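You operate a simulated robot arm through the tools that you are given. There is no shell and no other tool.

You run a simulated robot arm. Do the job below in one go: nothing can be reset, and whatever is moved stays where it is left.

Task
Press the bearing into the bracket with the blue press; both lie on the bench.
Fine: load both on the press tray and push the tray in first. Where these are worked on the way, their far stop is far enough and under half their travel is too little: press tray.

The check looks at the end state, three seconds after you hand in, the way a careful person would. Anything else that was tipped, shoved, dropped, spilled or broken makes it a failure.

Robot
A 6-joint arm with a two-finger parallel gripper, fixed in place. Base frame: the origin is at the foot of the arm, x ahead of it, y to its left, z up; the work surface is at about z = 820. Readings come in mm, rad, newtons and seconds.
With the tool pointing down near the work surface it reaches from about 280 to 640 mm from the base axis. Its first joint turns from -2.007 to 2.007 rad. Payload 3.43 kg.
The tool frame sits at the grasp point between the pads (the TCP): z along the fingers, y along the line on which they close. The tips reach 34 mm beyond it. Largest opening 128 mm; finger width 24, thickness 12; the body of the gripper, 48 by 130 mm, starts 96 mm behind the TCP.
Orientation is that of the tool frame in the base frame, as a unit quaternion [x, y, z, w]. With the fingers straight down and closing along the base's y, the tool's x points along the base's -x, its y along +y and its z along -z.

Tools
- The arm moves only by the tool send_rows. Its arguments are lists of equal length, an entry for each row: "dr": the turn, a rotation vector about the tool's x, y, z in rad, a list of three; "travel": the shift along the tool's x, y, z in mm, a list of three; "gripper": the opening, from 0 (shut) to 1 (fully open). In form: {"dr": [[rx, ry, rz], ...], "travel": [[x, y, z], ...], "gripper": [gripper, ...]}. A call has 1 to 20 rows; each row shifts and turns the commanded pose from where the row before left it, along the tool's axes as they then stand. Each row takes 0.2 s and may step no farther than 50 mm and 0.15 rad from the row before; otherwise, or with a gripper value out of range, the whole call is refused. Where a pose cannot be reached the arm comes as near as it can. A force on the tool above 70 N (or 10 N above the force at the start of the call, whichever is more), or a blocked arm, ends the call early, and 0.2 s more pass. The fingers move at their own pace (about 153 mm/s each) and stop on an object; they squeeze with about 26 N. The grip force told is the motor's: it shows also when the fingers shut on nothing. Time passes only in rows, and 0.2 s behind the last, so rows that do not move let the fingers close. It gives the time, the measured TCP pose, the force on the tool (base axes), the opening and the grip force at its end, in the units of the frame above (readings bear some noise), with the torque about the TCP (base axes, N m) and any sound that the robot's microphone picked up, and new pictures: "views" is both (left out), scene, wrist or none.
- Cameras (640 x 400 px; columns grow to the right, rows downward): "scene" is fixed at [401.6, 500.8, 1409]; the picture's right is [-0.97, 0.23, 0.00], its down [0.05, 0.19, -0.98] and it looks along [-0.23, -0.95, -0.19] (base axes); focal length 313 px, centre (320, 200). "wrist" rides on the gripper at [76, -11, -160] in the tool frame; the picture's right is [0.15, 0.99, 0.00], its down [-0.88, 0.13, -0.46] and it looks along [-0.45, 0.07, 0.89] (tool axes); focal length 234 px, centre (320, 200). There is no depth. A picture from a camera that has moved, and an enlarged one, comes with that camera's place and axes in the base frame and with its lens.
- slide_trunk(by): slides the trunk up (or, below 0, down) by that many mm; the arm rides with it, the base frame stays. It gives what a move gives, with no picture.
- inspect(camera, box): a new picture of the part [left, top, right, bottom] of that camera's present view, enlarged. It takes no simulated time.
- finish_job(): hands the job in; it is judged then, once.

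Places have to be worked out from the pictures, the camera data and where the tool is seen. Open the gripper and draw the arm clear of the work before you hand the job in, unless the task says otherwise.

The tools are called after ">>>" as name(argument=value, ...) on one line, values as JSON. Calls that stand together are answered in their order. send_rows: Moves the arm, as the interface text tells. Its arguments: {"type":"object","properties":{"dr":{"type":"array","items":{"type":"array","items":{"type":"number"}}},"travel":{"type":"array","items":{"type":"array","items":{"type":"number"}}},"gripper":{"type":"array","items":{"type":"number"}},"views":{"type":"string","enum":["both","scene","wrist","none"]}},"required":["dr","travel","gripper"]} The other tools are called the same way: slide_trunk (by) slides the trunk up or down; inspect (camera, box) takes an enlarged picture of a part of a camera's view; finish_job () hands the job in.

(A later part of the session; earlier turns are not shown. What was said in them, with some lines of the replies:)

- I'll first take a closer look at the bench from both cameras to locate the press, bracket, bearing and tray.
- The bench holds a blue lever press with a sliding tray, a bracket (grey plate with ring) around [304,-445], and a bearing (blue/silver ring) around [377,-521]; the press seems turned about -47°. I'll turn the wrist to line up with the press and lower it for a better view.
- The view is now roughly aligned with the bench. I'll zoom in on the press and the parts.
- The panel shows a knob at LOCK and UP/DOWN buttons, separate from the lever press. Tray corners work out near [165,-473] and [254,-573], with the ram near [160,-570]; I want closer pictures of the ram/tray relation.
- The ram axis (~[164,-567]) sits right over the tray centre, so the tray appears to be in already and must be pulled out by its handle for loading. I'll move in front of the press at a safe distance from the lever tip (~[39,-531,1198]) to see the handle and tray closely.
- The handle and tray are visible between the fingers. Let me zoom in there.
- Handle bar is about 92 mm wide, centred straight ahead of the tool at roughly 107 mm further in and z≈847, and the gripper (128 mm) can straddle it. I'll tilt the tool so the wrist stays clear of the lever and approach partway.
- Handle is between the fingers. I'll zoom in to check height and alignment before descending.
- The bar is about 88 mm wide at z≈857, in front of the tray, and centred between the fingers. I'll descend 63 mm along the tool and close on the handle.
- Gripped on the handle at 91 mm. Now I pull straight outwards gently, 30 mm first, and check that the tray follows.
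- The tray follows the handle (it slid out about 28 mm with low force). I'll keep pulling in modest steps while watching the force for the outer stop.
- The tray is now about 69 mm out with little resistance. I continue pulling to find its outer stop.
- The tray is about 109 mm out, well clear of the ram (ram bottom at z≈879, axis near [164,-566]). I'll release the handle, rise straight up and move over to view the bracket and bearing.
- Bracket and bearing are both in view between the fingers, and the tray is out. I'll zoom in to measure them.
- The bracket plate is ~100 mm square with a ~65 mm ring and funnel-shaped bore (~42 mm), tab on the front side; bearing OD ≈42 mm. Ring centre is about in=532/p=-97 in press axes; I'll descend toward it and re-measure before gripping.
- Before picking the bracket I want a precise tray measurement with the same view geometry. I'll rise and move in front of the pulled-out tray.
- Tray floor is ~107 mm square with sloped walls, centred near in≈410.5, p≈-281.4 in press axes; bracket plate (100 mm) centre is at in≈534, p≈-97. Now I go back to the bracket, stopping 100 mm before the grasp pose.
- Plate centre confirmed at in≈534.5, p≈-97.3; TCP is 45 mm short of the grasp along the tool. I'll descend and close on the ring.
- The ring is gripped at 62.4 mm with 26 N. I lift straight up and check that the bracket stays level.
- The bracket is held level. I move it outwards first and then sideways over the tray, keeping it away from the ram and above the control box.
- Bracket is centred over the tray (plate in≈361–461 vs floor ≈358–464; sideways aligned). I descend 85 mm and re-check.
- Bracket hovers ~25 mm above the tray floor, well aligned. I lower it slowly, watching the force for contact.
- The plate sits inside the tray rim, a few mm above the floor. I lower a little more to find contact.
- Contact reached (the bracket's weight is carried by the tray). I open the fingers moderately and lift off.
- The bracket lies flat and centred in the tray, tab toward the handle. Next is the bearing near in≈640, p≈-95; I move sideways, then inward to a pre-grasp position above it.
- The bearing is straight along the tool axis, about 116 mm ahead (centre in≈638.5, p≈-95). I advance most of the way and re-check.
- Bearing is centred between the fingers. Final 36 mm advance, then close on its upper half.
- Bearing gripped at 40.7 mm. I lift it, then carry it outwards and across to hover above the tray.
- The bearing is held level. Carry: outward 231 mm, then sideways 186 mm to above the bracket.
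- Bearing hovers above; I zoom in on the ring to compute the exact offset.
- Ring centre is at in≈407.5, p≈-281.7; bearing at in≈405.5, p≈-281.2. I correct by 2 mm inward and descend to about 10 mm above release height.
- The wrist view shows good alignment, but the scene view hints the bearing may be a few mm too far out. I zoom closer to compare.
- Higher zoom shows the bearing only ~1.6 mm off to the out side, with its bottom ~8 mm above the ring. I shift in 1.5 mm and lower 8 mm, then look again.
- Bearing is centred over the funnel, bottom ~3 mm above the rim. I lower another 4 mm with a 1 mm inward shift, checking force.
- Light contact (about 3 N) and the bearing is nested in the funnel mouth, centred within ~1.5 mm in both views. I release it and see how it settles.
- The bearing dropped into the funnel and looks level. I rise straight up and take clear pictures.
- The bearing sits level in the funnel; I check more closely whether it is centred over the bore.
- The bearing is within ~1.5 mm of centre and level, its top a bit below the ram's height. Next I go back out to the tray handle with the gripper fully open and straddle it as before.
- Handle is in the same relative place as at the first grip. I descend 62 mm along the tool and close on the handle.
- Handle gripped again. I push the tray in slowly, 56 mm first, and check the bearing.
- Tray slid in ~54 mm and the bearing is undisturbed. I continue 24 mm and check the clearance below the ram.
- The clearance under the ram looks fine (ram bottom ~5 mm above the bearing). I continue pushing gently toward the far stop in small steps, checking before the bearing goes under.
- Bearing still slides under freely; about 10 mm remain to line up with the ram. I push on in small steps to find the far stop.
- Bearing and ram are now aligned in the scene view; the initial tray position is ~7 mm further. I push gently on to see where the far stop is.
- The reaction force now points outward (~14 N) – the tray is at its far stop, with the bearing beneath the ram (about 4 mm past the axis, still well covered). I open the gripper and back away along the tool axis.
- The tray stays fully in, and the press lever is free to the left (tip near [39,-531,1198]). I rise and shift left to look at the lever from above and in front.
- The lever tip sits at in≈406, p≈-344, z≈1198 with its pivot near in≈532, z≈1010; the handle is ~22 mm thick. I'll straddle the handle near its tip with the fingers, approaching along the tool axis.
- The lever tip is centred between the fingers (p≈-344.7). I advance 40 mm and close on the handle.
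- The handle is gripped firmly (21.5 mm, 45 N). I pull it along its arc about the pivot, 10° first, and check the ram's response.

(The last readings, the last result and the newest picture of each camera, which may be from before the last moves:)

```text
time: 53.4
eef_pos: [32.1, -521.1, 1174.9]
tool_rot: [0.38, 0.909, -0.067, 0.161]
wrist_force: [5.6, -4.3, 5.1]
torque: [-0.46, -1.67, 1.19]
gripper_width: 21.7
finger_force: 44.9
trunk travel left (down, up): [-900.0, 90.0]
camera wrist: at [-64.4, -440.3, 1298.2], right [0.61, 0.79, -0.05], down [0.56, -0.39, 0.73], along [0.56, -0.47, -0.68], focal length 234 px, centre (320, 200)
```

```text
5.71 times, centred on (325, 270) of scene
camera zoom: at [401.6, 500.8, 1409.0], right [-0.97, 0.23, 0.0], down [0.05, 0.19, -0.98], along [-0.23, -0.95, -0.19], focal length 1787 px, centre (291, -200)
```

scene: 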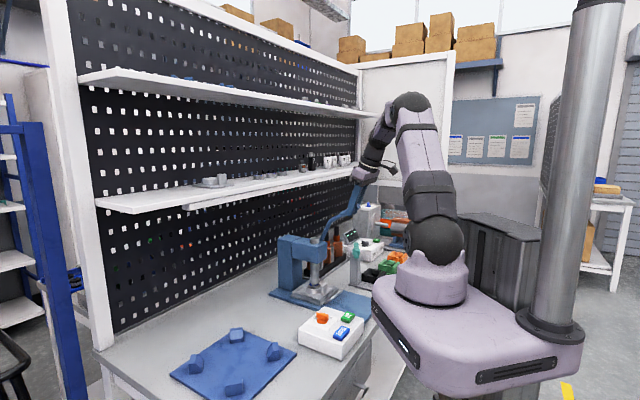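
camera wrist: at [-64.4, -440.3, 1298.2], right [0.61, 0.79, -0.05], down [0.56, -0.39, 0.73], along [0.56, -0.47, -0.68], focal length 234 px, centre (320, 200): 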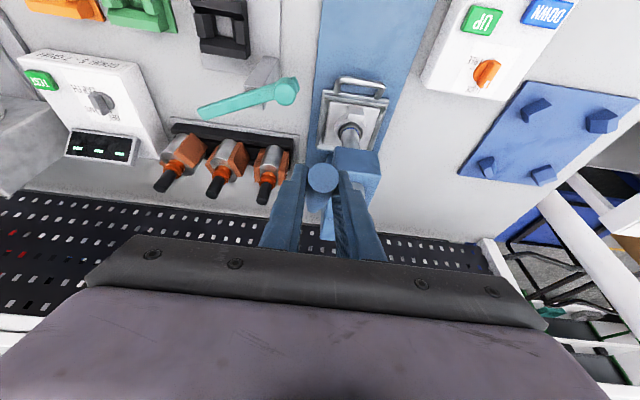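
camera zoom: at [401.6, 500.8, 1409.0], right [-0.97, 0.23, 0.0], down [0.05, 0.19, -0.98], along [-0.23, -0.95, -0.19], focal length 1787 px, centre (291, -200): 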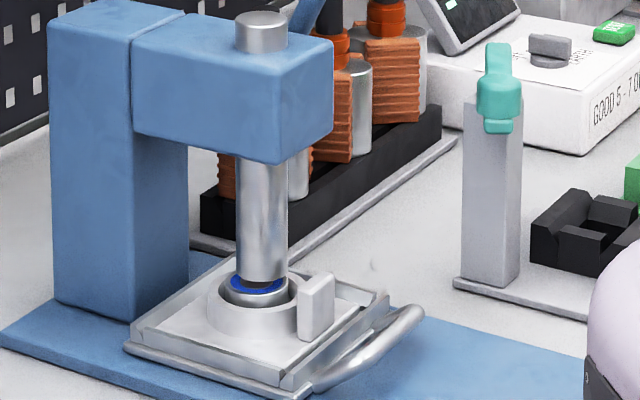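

The lever follows and the ram comes down. I continue along the arc another 15°.

>>> send_rows(dr=[[0, 0, 0], [0, 0, 0], [0, 0, 0], [0, 0, 0]], travel=[[16.2, 0, 7.2], [15.3, 0, 8.7], [14.6, 0, 9.9], [0, 0, 0]], gripper=[0, 0, 0, 0], views="none")

>>> inspect(camera="scene", box=[290, 185, 390, 305])

>>> inspect(camera="scene", box=[305, 265, 355, 303])

```text
time: 54.4
eef_pos: [6.4, -495.9, 1132.8]
tool_rot: [0.38, 0.908, -0.068, 0.16]
wrist_force: [4.3, -2.6, 7.1]
torque: [-0.72, -1.14, 0.72]
gripper_width: 21.5
finger_force: 44.7
trunk travel left (down, up): [-900.0, 90.0]
```

```text
3.33 times, centred on (340, 245) of scene
camera zoom: at [401.6, 500.8, 1409.0], right [-0.97, 0.23, 0.0], down [0.05, 0.19, -0.98], along [-0.23, -0.95, -0.19], focal length 1042 px, centre (253, 50)
```

zoom: 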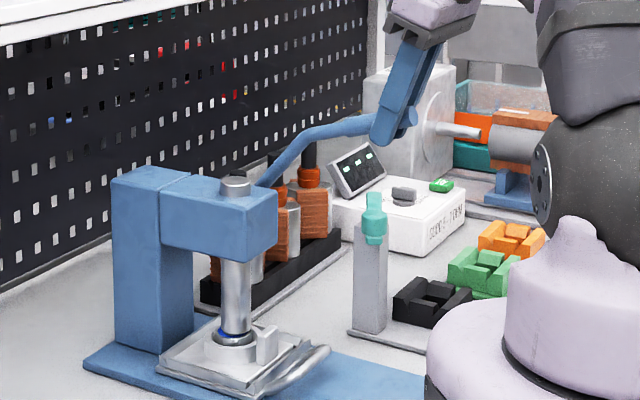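

```text
10.53 times, centred on (330, 284) of scene
camera zoom: at [401.6, 500.8, 1409.0], right [-0.97, 0.23, 0.0], down [0.05, 0.19, -0.98], along [-0.23, -0.95, -0.19], focal length 3292 px, centre (215, -684)
```

zoom: 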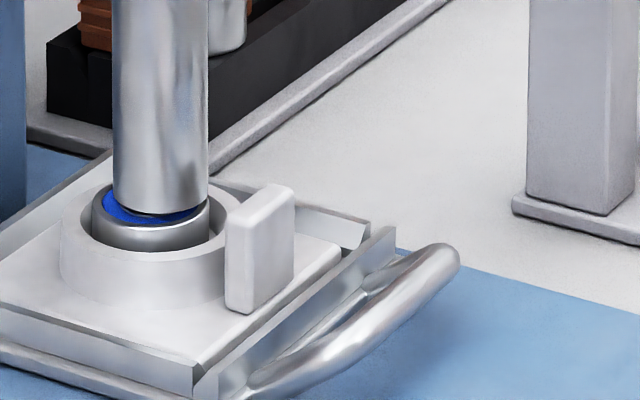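

Ram descended ~7.5 mm over 25°; it will touch the bearing soon. I continue 15° more, checking force.

>>> send_rows(dr=[[0, 0, 0], [0, 0, 0], [0, 0, 0], [0, 0, 0]], travel=[[13.7, 0, 11.1], [12.7, 0, 12.3], [11.5, 0, 13.4], [0, 0, 0]], gripper=[0, 0, 0, 0], views="none")

>>> inspect(camera="scene", box=[290, 185, 390, 305])

>>> inspect(camera="scene", box=[305, 265, 355, 303])

```text
time: 55.4
eef_pos: [-10.7, -480.0, 1085.6]
tool_rot: [0.38, 0.908, -0.069, 0.16]
wrist_force: [-2.7, 0.5, 9.5]
torque: [-0.71, -0.55, 0.65]
gripper_width: 21.7
finger_force: 44.9
trunk travel left (down, up): [-900.0, 90.0]
```

```text
3.33 times, centred on (340, 245) of scene
camera zoom: at [401.6, 500.8, 1409.0], right [-0.97, 0.23, 0.0], down [0.05, 0.19, -0.98], along [-0.23, -0.95, -0.19], focal length 1042 px, centre (253, 50)
```

zoom: 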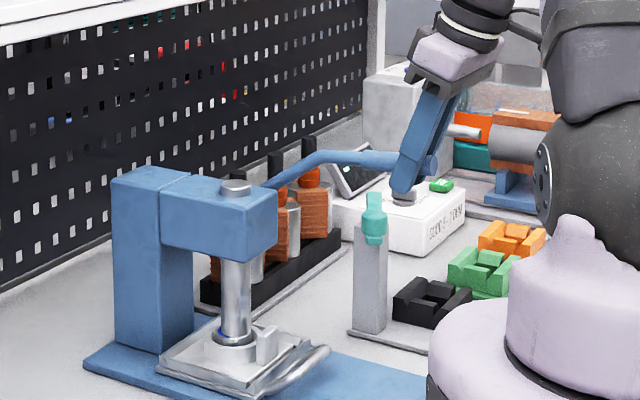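

```text
10.53 times, centred on (330, 284) of scene
camera zoom: at [401.6, 500.8, 1409.0], right [-0.97, 0.23, 0.0], down [0.05, 0.19, -0.98], along [-0.23, -0.95, -0.19], focal length 3292 px, centre (215, -684)
```

zoom: 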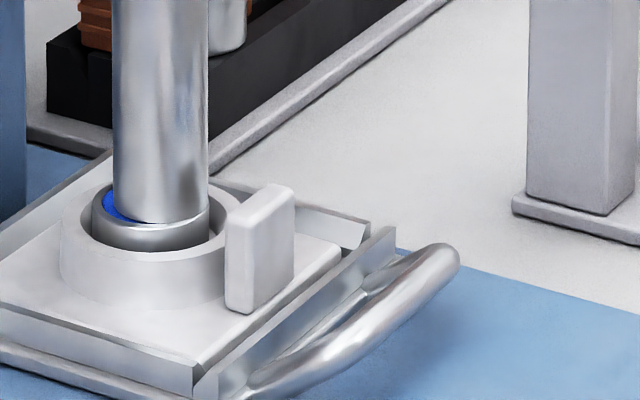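

Ram is about touching the bearing top. I continue pulling slowly, watching the force and the bearing.

>>> send_rows(dr=[[0, 0, 0], [0, 0, 0], [0, 0, 0]], travel=[[10.3, 0, 14.3], [9, 0, 15.1], [0, 0, 0]], gripper=[0, 0, 0], views="none")

>>> inspect(camera="scene", box=[290, 185, 390, 305])

>>> inspect(camera="scene", box=[305, 265, 355, 303])

```text
time: 56.2
eef_pos: [-17.4, -474.3, 1051.1]
tool_rot: [0.379, 0.909, -0.068, 0.16]
wrist_force: [-10.0, -0.9, 6.7]
torque: [-0.56, 0.0, 0.47]
gripper_width: 21.7
finger_force: 45.1
trunk travel left (down, up): [-900.0, 90.0]
```

```text
3.33 times, centred on (340, 245) of scene
camera zoom: at [401.6, 500.8, 1409.0], right [-0.97, 0.23, 0.0], down [0.05, 0.19, -0.98], along [-0.23, -0.95, -0.19], focal length 1042 px, centre (253, 50)
```

zoom: 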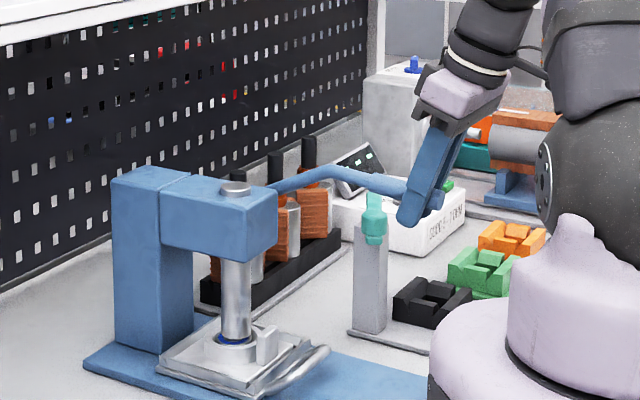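

```text
10.53 times, centred on (330, 284) of scene
camera zoom: at [401.6, 500.8, 1409.0], right [-0.97, 0.23, 0.0], down [0.05, 0.19, -0.98], along [-0.23, -0.95, -0.19], focal length 3292 px, centre (215, -684)
```

zoom: 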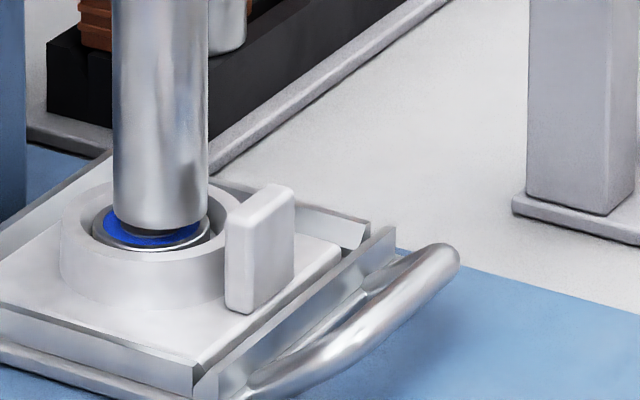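

The bearing has gone down several mm into the ring (its top is now near the rim). I keep pulling the lever to press it home until resistance or the lever's end stop.

>>> send_rows(dr=[[0, 0, 0], [0, 0, 0], [0, 0, 0]], travel=[[7.7, 0, 15.8], [6.3, 0, 16.5], [0, 0, 0]], gripper=[0, 0, 0], views="none")

>>> inspect(camera="scene", box=[290, 185, 390, 305])

>>> inspect(camera="scene", box=[305, 265, 355, 303])

```text
time: 57.0
eef_pos: [-18.3, -470.8, 1016.3]
tool_rot: [0.38, 0.908, -0.068, 0.162]
wrist_force: [-11.4, 3.8, 10.3]
torque: [-0.78, -0.6, 0.57]
gripper_width: 21.8
finger_force: 44.6
trunk travel left (down, up): [-900.0, 90.0]
```

```text
3.33 times, centred on (340, 245) of scene
camera zoom: at [401.6, 500.8, 1409.0], right [-0.97, 0.23, 0.0], down [0.05, 0.19, -0.98], along [-0.23, -0.95, -0.19], focal length 1042 px, centre (253, 50)
```

zoom: 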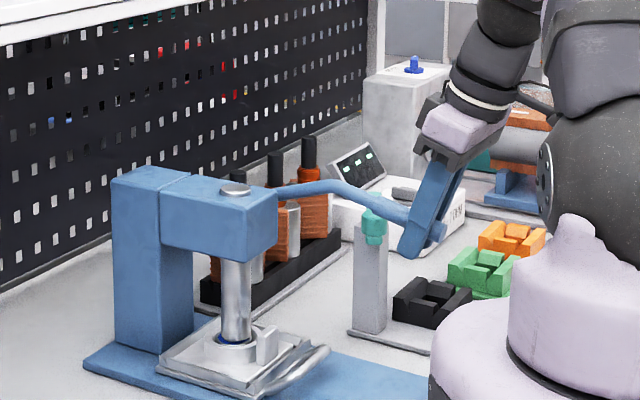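

```text
10.53 times, centred on (330, 284) of scene
camera zoom: at [401.6, 500.8, 1409.0], right [-0.97, 0.23, 0.0], down [0.05, 0.19, -0.98], along [-0.23, -0.95, -0.19], focal length 3292 px, centre (215, -684)
```

zoom: 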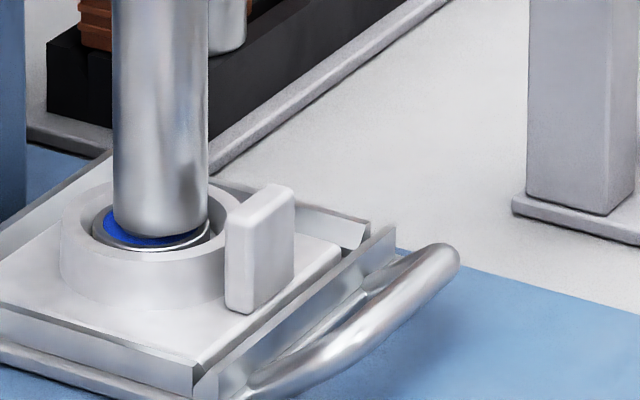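

The ram is still travelling toward the seated bearing. I continue another 10°.

>>> send_rows(dr=[[0, 0, 0], [0, 0, 0], [0, 0, 0]], travel=[[4.8, 0, 17], [3.3, 0, 17.3], [0, 0, 0]], gripper=[0, 0, 0], views="none")

>>> inspect(camera="scene", box=[290, 185, 390, 305])

>>> inspect(camera="scene", box=[305, 265, 355, 303])

```text
time: 57.8
eef_pos: [-17.3, -474.3, 981.3]
tool_rot: [0.38, 0.908, -0.067, 0.161]
wrist_force: [-17.3, 5.7, 6.7]
torque: [-0.65, -0.21, 0.48]
gripper_width: 21.4
finger_force: 45.3
trunk travel left (down, up): [-900.0, 90.0]
```

```text
3.33 times, centred on (340, 245) of scene
camera zoom: at [401.6, 500.8, 1409.0], right [-0.97, 0.23, 0.0], down [0.05, 0.19, -0.98], along [-0.23, -0.95, -0.19], focal length 1042 px, centre (253, 50)
```

zoom: 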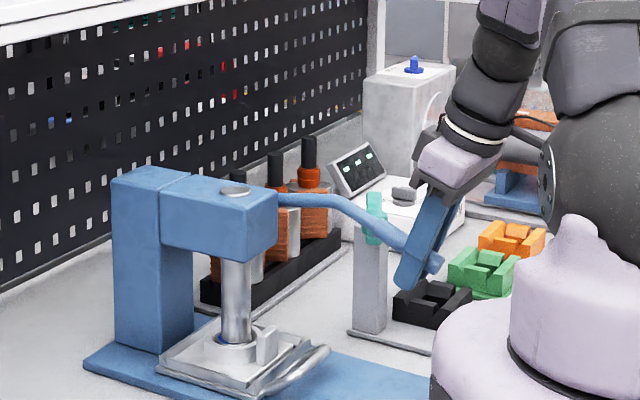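

```text
10.53 times, centred on (330, 284) of scene
camera zoom: at [401.6, 500.8, 1409.0], right [-0.97, 0.23, 0.0], down [0.05, 0.19, -0.98], along [-0.23, -0.95, -0.19], focal length 3292 px, centre (215, -684)
```

zoom: 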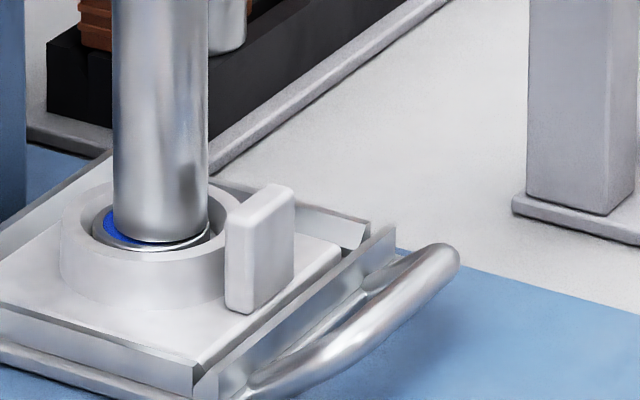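

Ram is almost on the bearing top; a small outward side force suggests my arc is slightly tight. I continue 10° more with a slight outward correction.

>>> send_rows(dr=[[0, 0, 0], [0, 0, 0], [0, 0, 0]], travel=[[3.7, 0, 16.9], [2.1, 0, 16.9], [0, 0, 0]], gripper=[0, 0, 0], views="none")

>>> inspect(camera="scene", box=[290, 185, 390, 305])

>>> inspect(camera="scene", box=[305, 265, 355, 303])

```text
time: 58.6
eef_pos: [-10.9, -478.5, 949.8]
tool_rot: [0.379, 0.908, -0.07, 0.163]
wrist_force: [-14.2, 3.3, 21.1]
torque: [-0.96, -0.73, 0.37]
gripper_width: 21.7
finger_force: 44.5
trunk travel left (down, up): [-900.0, 90.0]
```

```text
3.33 times, centred on (340, 245) of scene
camera zoom: at [401.6, 500.8, 1409.0], right [-0.97, 0.23, 0.0], down [0.05, 0.19, -0.98], along [-0.23, -0.95, -0.19], focal length 1042 px, centre (253, 50)
```

zoom: 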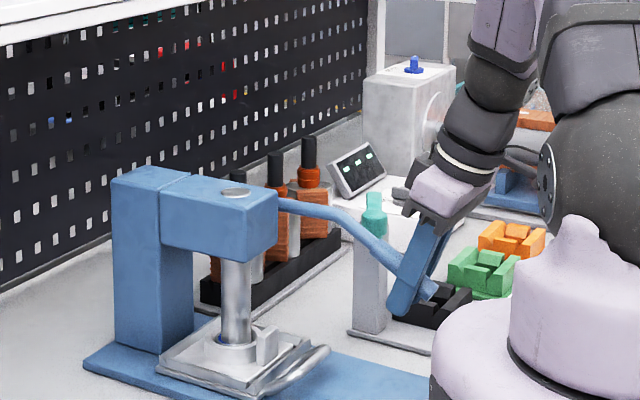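

```text
10.53 times, centred on (330, 284) of scene
camera zoom: at [401.6, 500.8, 1409.0], right [-0.97, 0.23, 0.0], down [0.05, 0.19, -0.98], along [-0.23, -0.95, -0.19], focal length 3292 px, centre (215, -684)
```

zoom: 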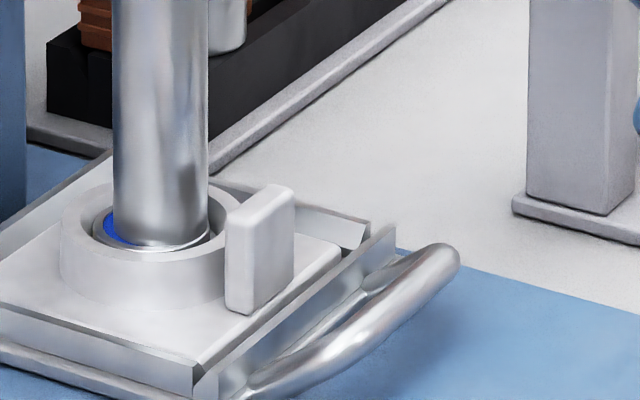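

Upward reaction rose to ~21 N, so the ram is now pressing on the bearing. Before going further I check the surroundings below the gripper.

>>> inspect(camera="wrist", box=[0, 0, 640, 400])

>>> inspect(camera="scene", box=[335, 225, 415, 305])

>>> inspect(camera="scene", box=[310, 278, 342, 300])

```text
1.00 times, centred on (320, 200) of wrist (not enlarged: the box is as wide or as high as the picture)
camera zoom: at [-107.1, -397.1, 1073.9], right [0.61, 0.79, -0.05], down [0.56, -0.38, 0.73], along [0.56, -0.48, -0.68], focal length 234 px, centre (320, 200)
```

zoom: 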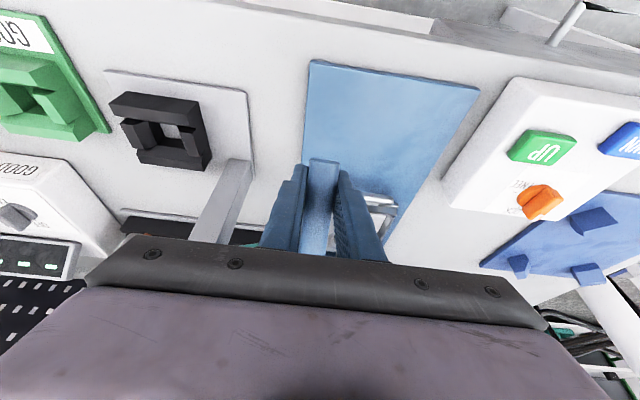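

```text
5.00 times, centred on (375, 265) of scene
camera zoom: at [401.6, 500.8, 1409.0], right [-0.97, 0.23, 0.0], down [0.05, 0.19, -0.98], along [-0.23, -0.95, -0.19], focal length 1564 px, centre (45, -125)
```

zoom: 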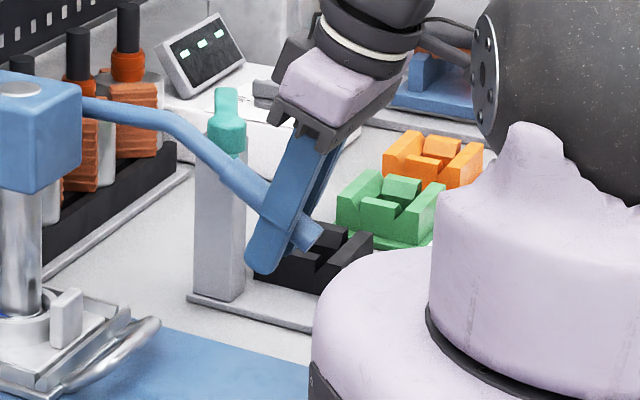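

```text
16.00 times, centred on (326, 289) of scene
camera zoom: at [401.6, 500.8, 1409.0], right [-0.97, 0.23, 0.0], down [0.05, 0.19, -0.98], along [-0.23, -0.95, -0.19], focal length 5003 px, centre (224, -1224)
```

zoom: 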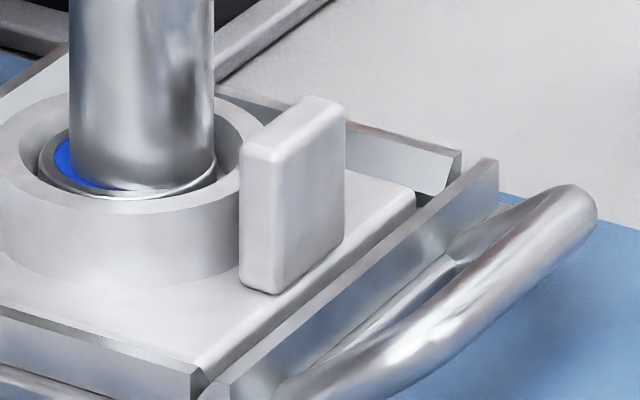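

The space below is free; tangential resistance is about 24 N, consistent with pressing. I continue in small steps along the arc.

>>> send_rows(dr=[[0, 0, 0], [0, 0, 0], [0, 0, 0]], travel=[[0, 0, 6], [0, 0, 6], [0, 0, 0]], gripper=[0, 0, 0], views="none")

>>> inspect(camera="scene", box=[310, 278, 342, 300])

>>> inspect(camera="scene", box=[290, 185, 390, 305])

```text
time: 59.4
eef_pos: [-9.6, -481.5, 939.3]
tool_rot: [0.379, 0.908, -0.071, 0.163]
wrist_force: [-14.6, 5.2, 34.1]
torque: [0.14, 0.3, 0.21]
gripper_width: 21.7
finger_force: 45.6
trunk travel left (down, up): [-900.0, 90.0]
```

```text
16.00 times, centred on (326, 289) of scene
camera zoom: at [401.6, 500.8, 1409.0], right [-0.97, 0.23, 0.0], down [0.05, 0.19, -0.98], along [-0.23, -0.95, -0.19], focal length 5003 px, centre (224, -1224)
```

zoom: 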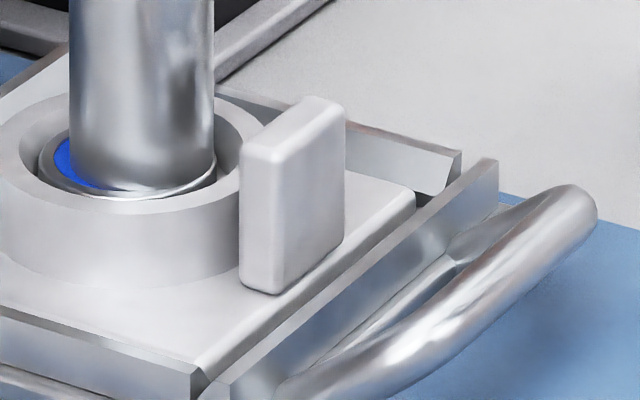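

```text
3.33 times, centred on (340, 245) of scene
camera zoom: at [401.6, 500.8, 1409.0], right [-0.97, 0.23, 0.0], down [0.05, 0.19, -0.98], along [-0.23, -0.95, -0.19], focal length 1042 px, centre (253, 50)
```

zoom: 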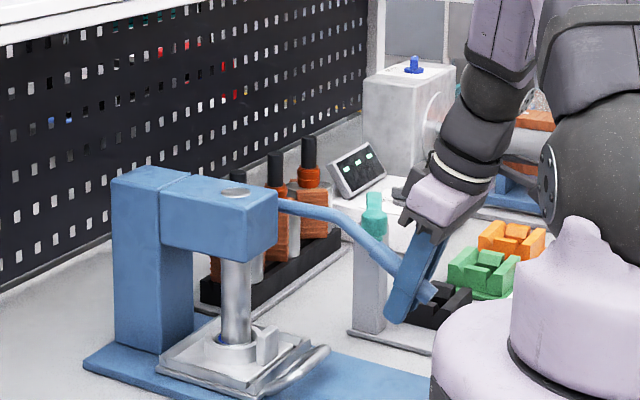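

Resistance is rising (34 N) with hardly any more ram motion – likely near the seat. I push slightly more to confirm it is at the end.

>>> send_rows(dr=[[0, 0, 0], [0, 0, 0], [0, 0, 0]], travel=[[0, 0, 4], [0, 0, 4], [0, 0, 0]], gripper=[0, 0, 0], views="none")

>>> inspect(camera="scene", box=[310, 278, 342, 300])

>>> inspect(camera="scene", box=[335, 225, 415, 305])

```text
time: 60.2
eef_pos: [-7.4, -483.8, 932.7]
tool_rot: [0.38, 0.908, -0.07, 0.163]
wrist_force: [-13.8, 4.9, 34.4]
torque: [0.05, 0.13, 0.27]
gripper_width: 21.7
finger_force: 44.9
trunk travel left (down, up): [-900.0, 90.0]
```

```text
16.00 times, centred on (326, 289) of scene
camera zoom: at [401.6, 500.8, 1409.0], right [-0.97, 0.23, 0.0], down [0.05, 0.19, -0.98], along [-0.23, -0.95, -0.19], focal length 5003 px, centre (224, -1224)
```

zoom: 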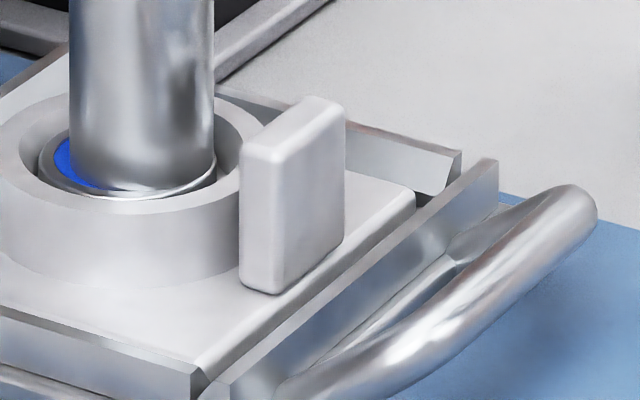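

```text
5.00 times, centred on (375, 265) of scene
camera zoom: at [401.6, 500.8, 1409.0], right [-0.97, 0.23, 0.0], down [0.05, 0.19, -0.98], along [-0.23, -0.95, -0.19], focal length 1564 px, centre (45, -125)
```

zoom: 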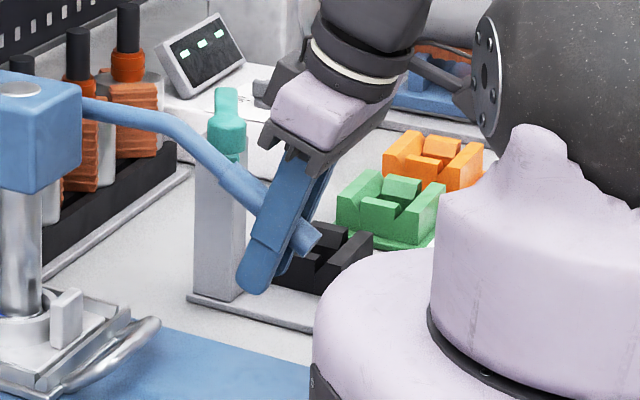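

The force saturates at ~34 N because the grip slips while the lever no longer moves: the ram has bottomed on the bearing. I raise the lever back along its arc partway to inspect the bearing.

>>> send_rows(dr=[[0, 0, 0], [0, 0, 0], [0, 0, 0], [0, 0, 0], [0, 0, 0], [0, 0, 0], [0, 0, 0]], travel=[[-0.3, 0, -17.6], [-1.8, 0, -17.5], [-3.3, 0, -17.3], [-4.8, 0, -17], [-6.3, 0, -16.5], [-7.7, 0, -15.8], [0, 0, 0]], gripper=[0, 0, 0, 0, 0, 0, 0], views="none")

>>> inspect(camera="scene", box=[290, 185, 390, 305])

>>> inspect(camera="scene", box=[310, 278, 342, 300])

```text
time: 61.8
eef_pos: [-12.7, -477.7, 1030.9]
tool_rot: [0.381, 0.908, -0.065, 0.16]
wrist_force: [8.0, -8.3, -4.6]
torque: [1.0, 1.02, 0.5]
gripper_width: 21.4
finger_force: 44.8
trunk travel left (down, up): [-900.0, 90.0]
```

```text
3.33 times, centred on (340, 245) of scene
camera zoom: at [401.6, 500.8, 1409.0], right [-0.97, 0.23, 0.0], down [0.05, 0.19, -0.98], along [-0.23, -0.95, -0.19], focal length 1042 px, centre (253, 50)
```

zoom: 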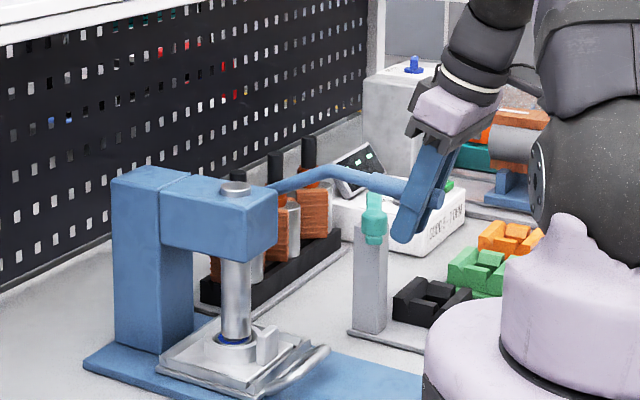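

```text
16.00 times, centred on (326, 289) of scene
camera zoom: at [401.6, 500.8, 1409.0], right [-0.97, 0.23, 0.0], down [0.05, 0.19, -0.98], along [-0.23, -0.95, -0.19], focal length 5003 px, centre (224, -1224)
```

zoom: 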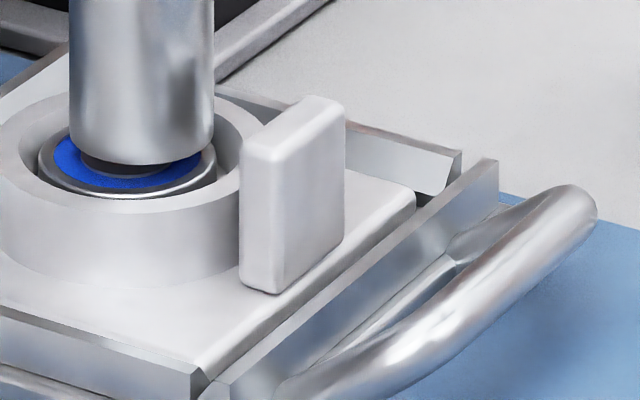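

The ram lifts off and the bearing stays down in the ring, level and concentric. I continue returning the lever to its upright position.

>>> send_rows(dr=[[0, 0, 0], [0, 0, 0], [0, 0, 0], [0, 0, 0], [0, 0, 0], [0, 0, 0]], travel=[[-9, 0, -15.1], [-10.3, 0, -14.3], [-11.5, 0, -13.4], [-12.7, 0, -12.3], [-13.7, 0, -11.1], [0, 0, 0]], gripper=[0, 0, 0, 0, 0, 0], views="none")

>>> inspect(camera="scene", box=[290, 165, 390, 285])

>>> inspect(camera="scene", box=[310, 278, 342, 300])

```text
time: 63.2
eef_pos: [9.5, -499.8, 1114.3]
tool_rot: [0.379, 0.909, -0.066, 0.16]
wrist_force: [2.1, -1.4, -6.7]
torque: [1.17, 0.86, 0.93]
gripper_width: 21.8
finger_force: 44.8
trunk travel left (down, up): [-900.0, 90.0]
```

```text
3.33 times, centred on (340, 225) of scene
camera zoom: at [401.6, 500.8, 1409.0], right [-0.97, 0.23, 0.0], down [0.05, 0.19, -0.98], along [-0.23, -0.95, -0.19], focal length 1042 px, centre (253, 117)
```

zoom: 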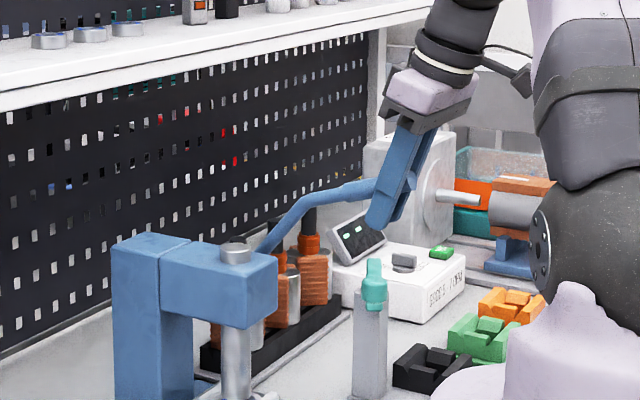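

```text
16.00 times, centred on (326, 289) of scene
camera zoom: at [401.6, 500.8, 1409.0], right [-0.97, 0.23, 0.0], down [0.05, 0.19, -0.98], along [-0.23, -0.95, -0.19], focal length 5003 px, centre (224, -1224)
```

zoom: 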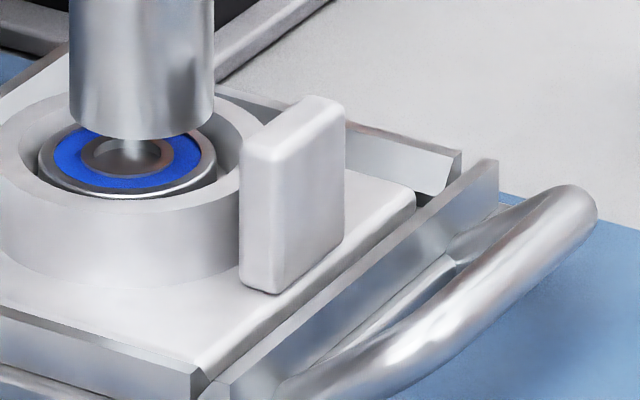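

Bearing is seated level. I bring the lever the rest of the way up.

>>> send_rows(dr=[[0, 0, 0], [0, 0, 0], [0, 0, 0], [0, 0, 0], [0, 0, 0], [0, 0, 0]], travel=[[-14.6, 0, -9.9], [-15.3, 0, -8.7], [-16.2, 0, -7.2], [-16.6, 0, -5.7], [-15.1, 0, -3.9], [0, 0, 0]], gripper=[0, 0, 0, 0, 0, 0], views="none")

>>> inspect(camera="scene", box=[290, 165, 390, 285])

>>> inspect(camera="scene", box=[305, 265, 355, 303])

```text
time: 64.6
eef_pos: [51.5, -541.8, 1173.5]
tool_rot: [0.38, 0.908, -0.066, 0.161]
wrist_force: [-0.5, 2.4, -4.3]
torque: [1.43, 0.43, 0.85]
gripper_width: 21.8
finger_force: 45.7
trunk travel left (down, up): [-900.0, 90.0]
```

```text
3.33 times, centred on (340, 225) of scene
camera zoom: at [401.6, 500.8, 1409.0], right [-0.97, 0.23, 0.0], down [0.05, 0.19, -0.98], along [-0.23, -0.95, -0.19], focal length 1042 px, centre (253, 117)
```

zoom: 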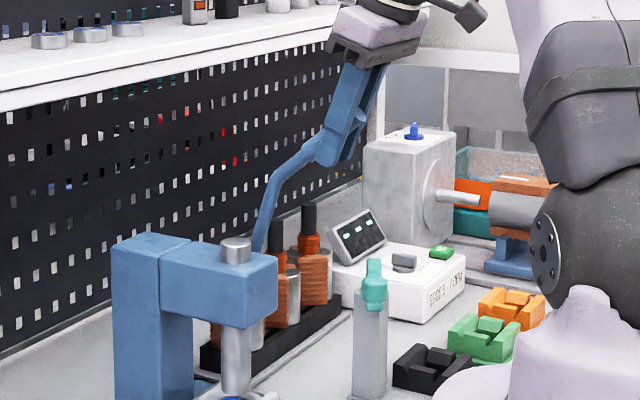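

```text
10.53 times, centred on (330, 284) of scene
camera zoom: at [401.6, 500.8, 1409.0], right [-0.97, 0.23, 0.0], down [0.05, 0.19, -0.98], along [-0.23, -0.95, -0.19], focal length 3292 px, centre (215, -684)
```

zoom: 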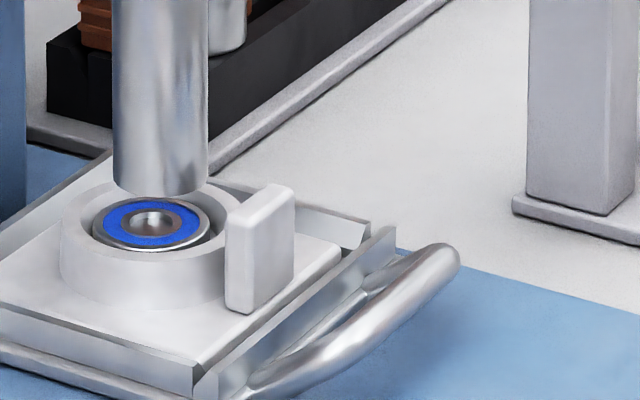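

The lever is back up and the ram raised. I look closely at the bearing in the bracket.

>>> inspect(camera="scene", box=[310, 280, 336, 298])

>>> inspect(camera="wrist", box=[290, 50, 410, 170])

```text
16.00 times, centred on (323, 289) of scene
camera zoom: at [401.6, 500.8, 1409.0], right [-0.97, 0.23, 0.0], down [0.05, 0.19, -0.98], along [-0.23, -0.95, -0.19], focal length 5003 px, centre (272, -1224)
```

zoom: 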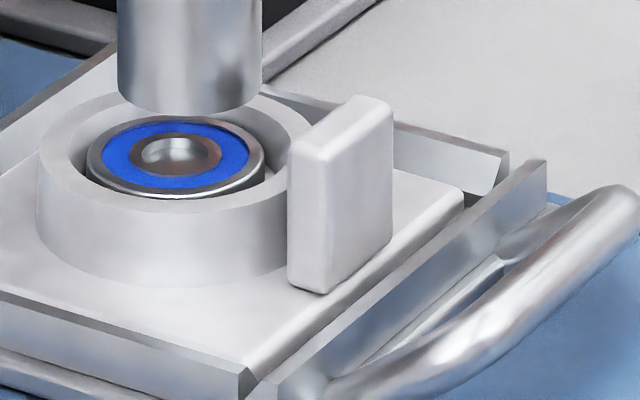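

```text
3.33 times, centred on (350, 110) of wrist
camera zoom: at [-44.5, -460.5, 1299.1], right [0.61, 0.79, -0.05], down [0.56, -0.39, 0.73], along [0.56, -0.47, -0.68], focal length 781 px, centre (220, 500)
```

zoom: 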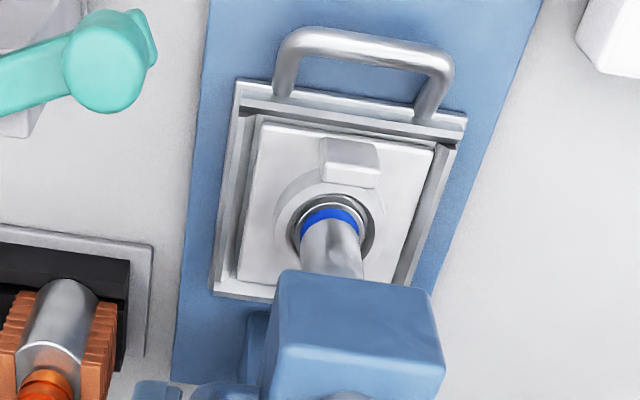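

The bearing's top is now flush with the ring rim, level and concentric, so it has been pressed home; the ram is fully raised. I release the lever and back off along the tool axis.

>>> send_rows(dr=[[0, 0, 0], [0, 0, 0], [0, 0, 0], [0, 0, 0], [0, 0, 0], [0, 0, 0]], travel=[[0, 0, 0], [0, 0, 0], [0, 0, -25], [0, 0, -40], [0, 0, -40], [0, 0, 0]], gripper=[0.4, 0.55, 0.55, 0.55, 0.55, 0.55], views="both")

>>> inspect(camera="scene", box=[280, 180, 390, 310])

>>> inspect(camera="wrist", box=[230, 40, 410, 200])

```text
time: 66.0
eef_pos: [25.2, -515.8, 1273.8]
tool_rot: [0.38, 0.909, -0.066, 0.159]
wrist_force: [-0.8, 0.5, 0.4]
torque: [0.02, -0.02, -0.02]
gripper_width: 70.1
finger_force: 0.1
trunk travel left (down, up): [-900.0, 90.0]
camera wrist: at [-71.1, -434.2, 1397.7], right [0.61, 0.79, -0.05], down [0.56, -0.39, 0.73], along [0.56, -0.47, -0.68], focal length 234 px, centre (320, 200)
```

scene: 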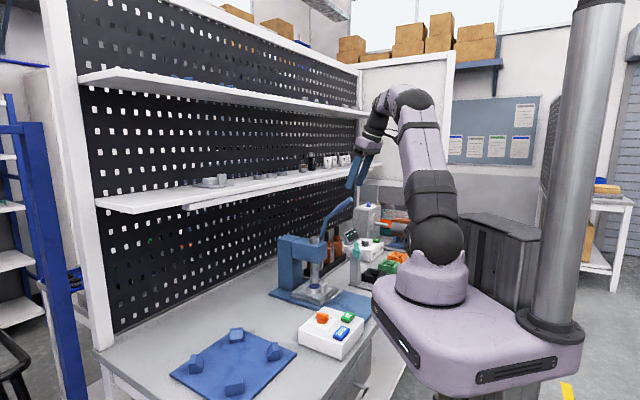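
wrist: 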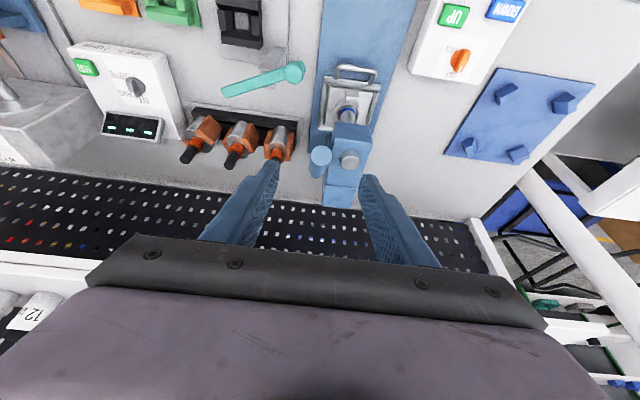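

```text
3.08 times, centred on (335, 245) of scene
camera zoom: at [401.6, 500.8, 1409.0], right [-0.97, 0.23, 0.0], down [0.05, 0.19, -0.98], along [-0.23, -0.95, -0.19], focal length 962 px, centre (274, 62)
```

zoom: 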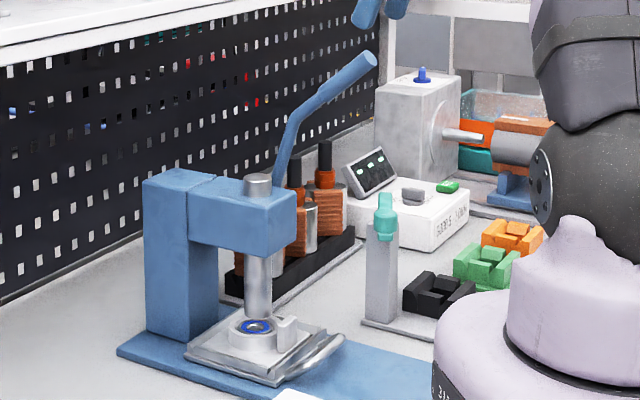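

```text
2.50 times, centred on (320, 120) of wrist
camera zoom: at [-71.1, -434.2, 1397.7], right [0.61, 0.79, -0.05], down [0.56, -0.39, 0.73], along [0.56, -0.47, -0.68], focal length 585 px, centre (320, 400)
```

zoom: 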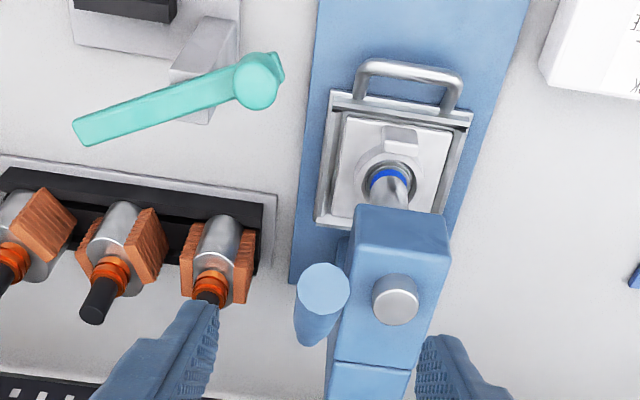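

The lever stays upright, and the ram is raised with the assembly in the tray. I withdraw the arm up and away from the press, then take a last look.

>>> send_rows(dr=[[0, 0, 0], [0, 0, 0], [0, 0, 0], [0, 0, 0], [0, 0, 0], [0, 0, 0], [0, 0, 0]], travel=[[10, 10, -40], [20, 20, -35], [25, 35, -15], [25, 38, 0], [20, 40, 0], [0, 40, 0], [0, 0, 0]], gripper=[0.7, 1, 1, 1, 1, 1, 1], views="both")

>>> inspect(camera="scene", box=[310, 280, 336, 298])

>>> inspect(camera="scene", box=[230, 190, 400, 360])

>>> inspect(camera="wrist", box=[180, 20, 380, 220])

```text
time: 67.6
eef_pos: [65.8, -299.8, 1323.1]
tool_rot: [0.38, 0.908, -0.066, 0.16]
wrist_force: [0.4, -0.1, -0.2]
torque: [0.06, 0.0, 0.01]
gripper_width: 127.9
finger_force: 0.1
trunk travel left (down, up): [-900.0, 90.0]
camera wrist: at [-30.1, -218.9, 1448.6], right [0.61, 0.79, -0.05], down [0.56, -0.39, 0.73], along [0.56, -0.47, -0.68], focal length 234 px, centre (320, 200)
```

scene: 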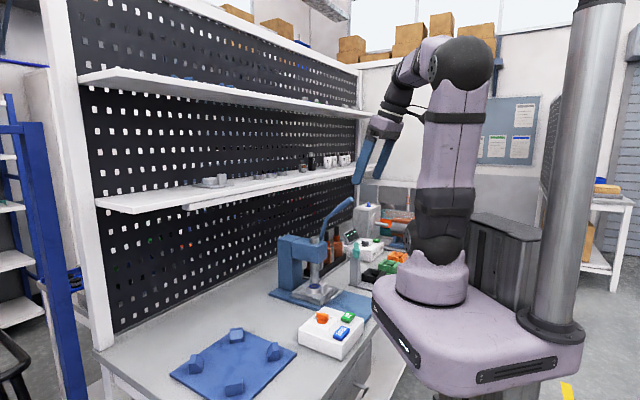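
wrist: 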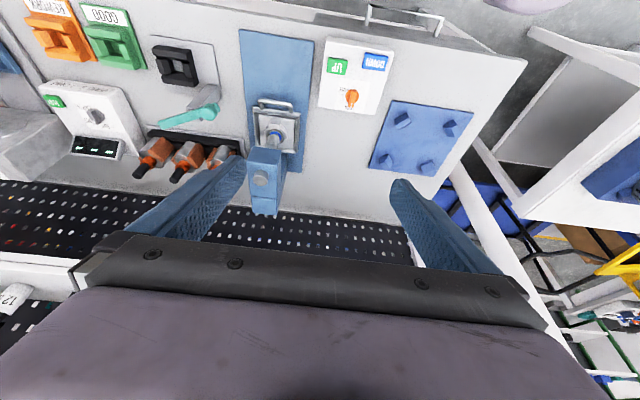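

```text
16.00 times, centred on (323, 289) of scene
camera zoom: at [401.6, 500.8, 1409.0], right [-0.97, 0.23, 0.0], down [0.05, 0.19, -0.98], along [-0.23, -0.95, -0.19], focal length 5003 px, centre (272, -1224)
```

zoom: 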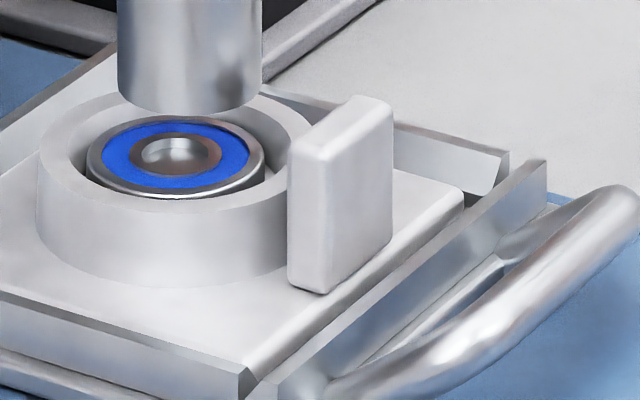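

```text
2.35 times, centred on (315, 275) of scene
camera zoom: at [401.6, 500.8, 1409.0], right [-0.97, 0.23, 0.0], down [0.05, 0.19, -0.98], along [-0.23, -0.95, -0.19], focal length 736 px, centre (332, 24)
```

zoom: 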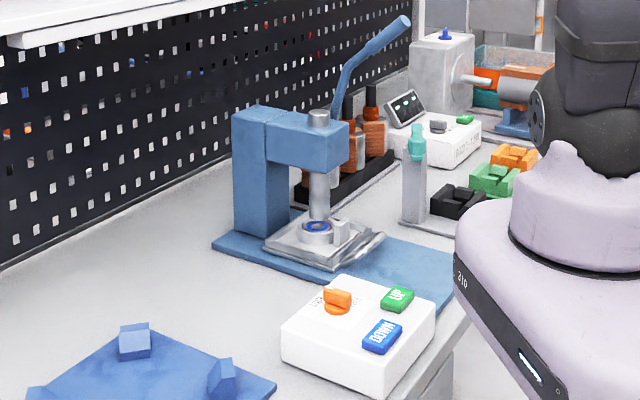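

```text
2.00 times, centred on (280, 120) of wrist
camera zoom: at [-30.1, -218.9, 1448.6], right [0.61, 0.79, -0.05], down [0.56, -0.39, 0.73], along [0.56, -0.47, -0.68], focal length 468 px, centre (400, 360)
```

zoom: 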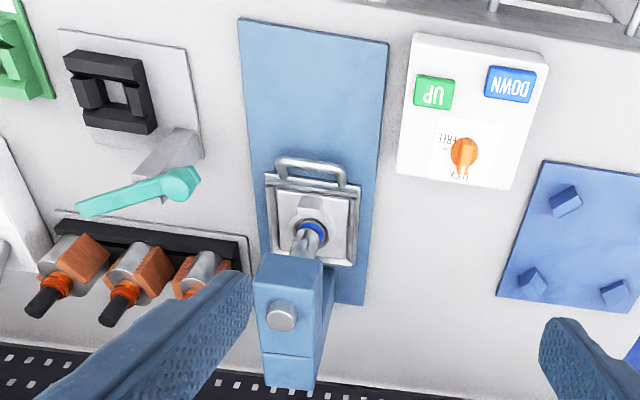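

The bearing sits flush, level and concentric in the bracket. The tray is at its far stop, the lever is back upright, and the other items on the bench look undisturbed. The gripper is open and the arm is clear, so I hand the job in.

>>> finish_job()

```text
The job is handed in.
```

I pressed the bearing into the bracket with the blue press and handed the job in. In the last pictures its top is flush with the ring's rim, and it sits level and centred.

- **Loading:** the tray was already pushed in under the ram at the start. I pulled it out about 109 mm by its handle, set the bracket in it with the tab towards the handle, and placed the bearing in the bore.
- **Tray:** I pushed it back in until it met firm resistance. At that stop the bearing was about 4 mm past the ram's centre line, so the ram still covered most of it.
- **Pressing:** I pulled the lever down about 80°. The bearing went down about 6 mm as the ram first touched it. I then kept pulling until the ram was firmly on the bearing and the lever would not move further; the grip began to slip at about 34 N.
- **How sure I am:** I judged that it is fully seated from the pictures and that resistance. I did not press a second time with more force.

I returned the lever to upright, opened the gripper and moved the arm clear. The assembly is still in the tray under the raised ram. I did not touch the UP/DOWN control box, and nothing else on the bench looks disturbed.
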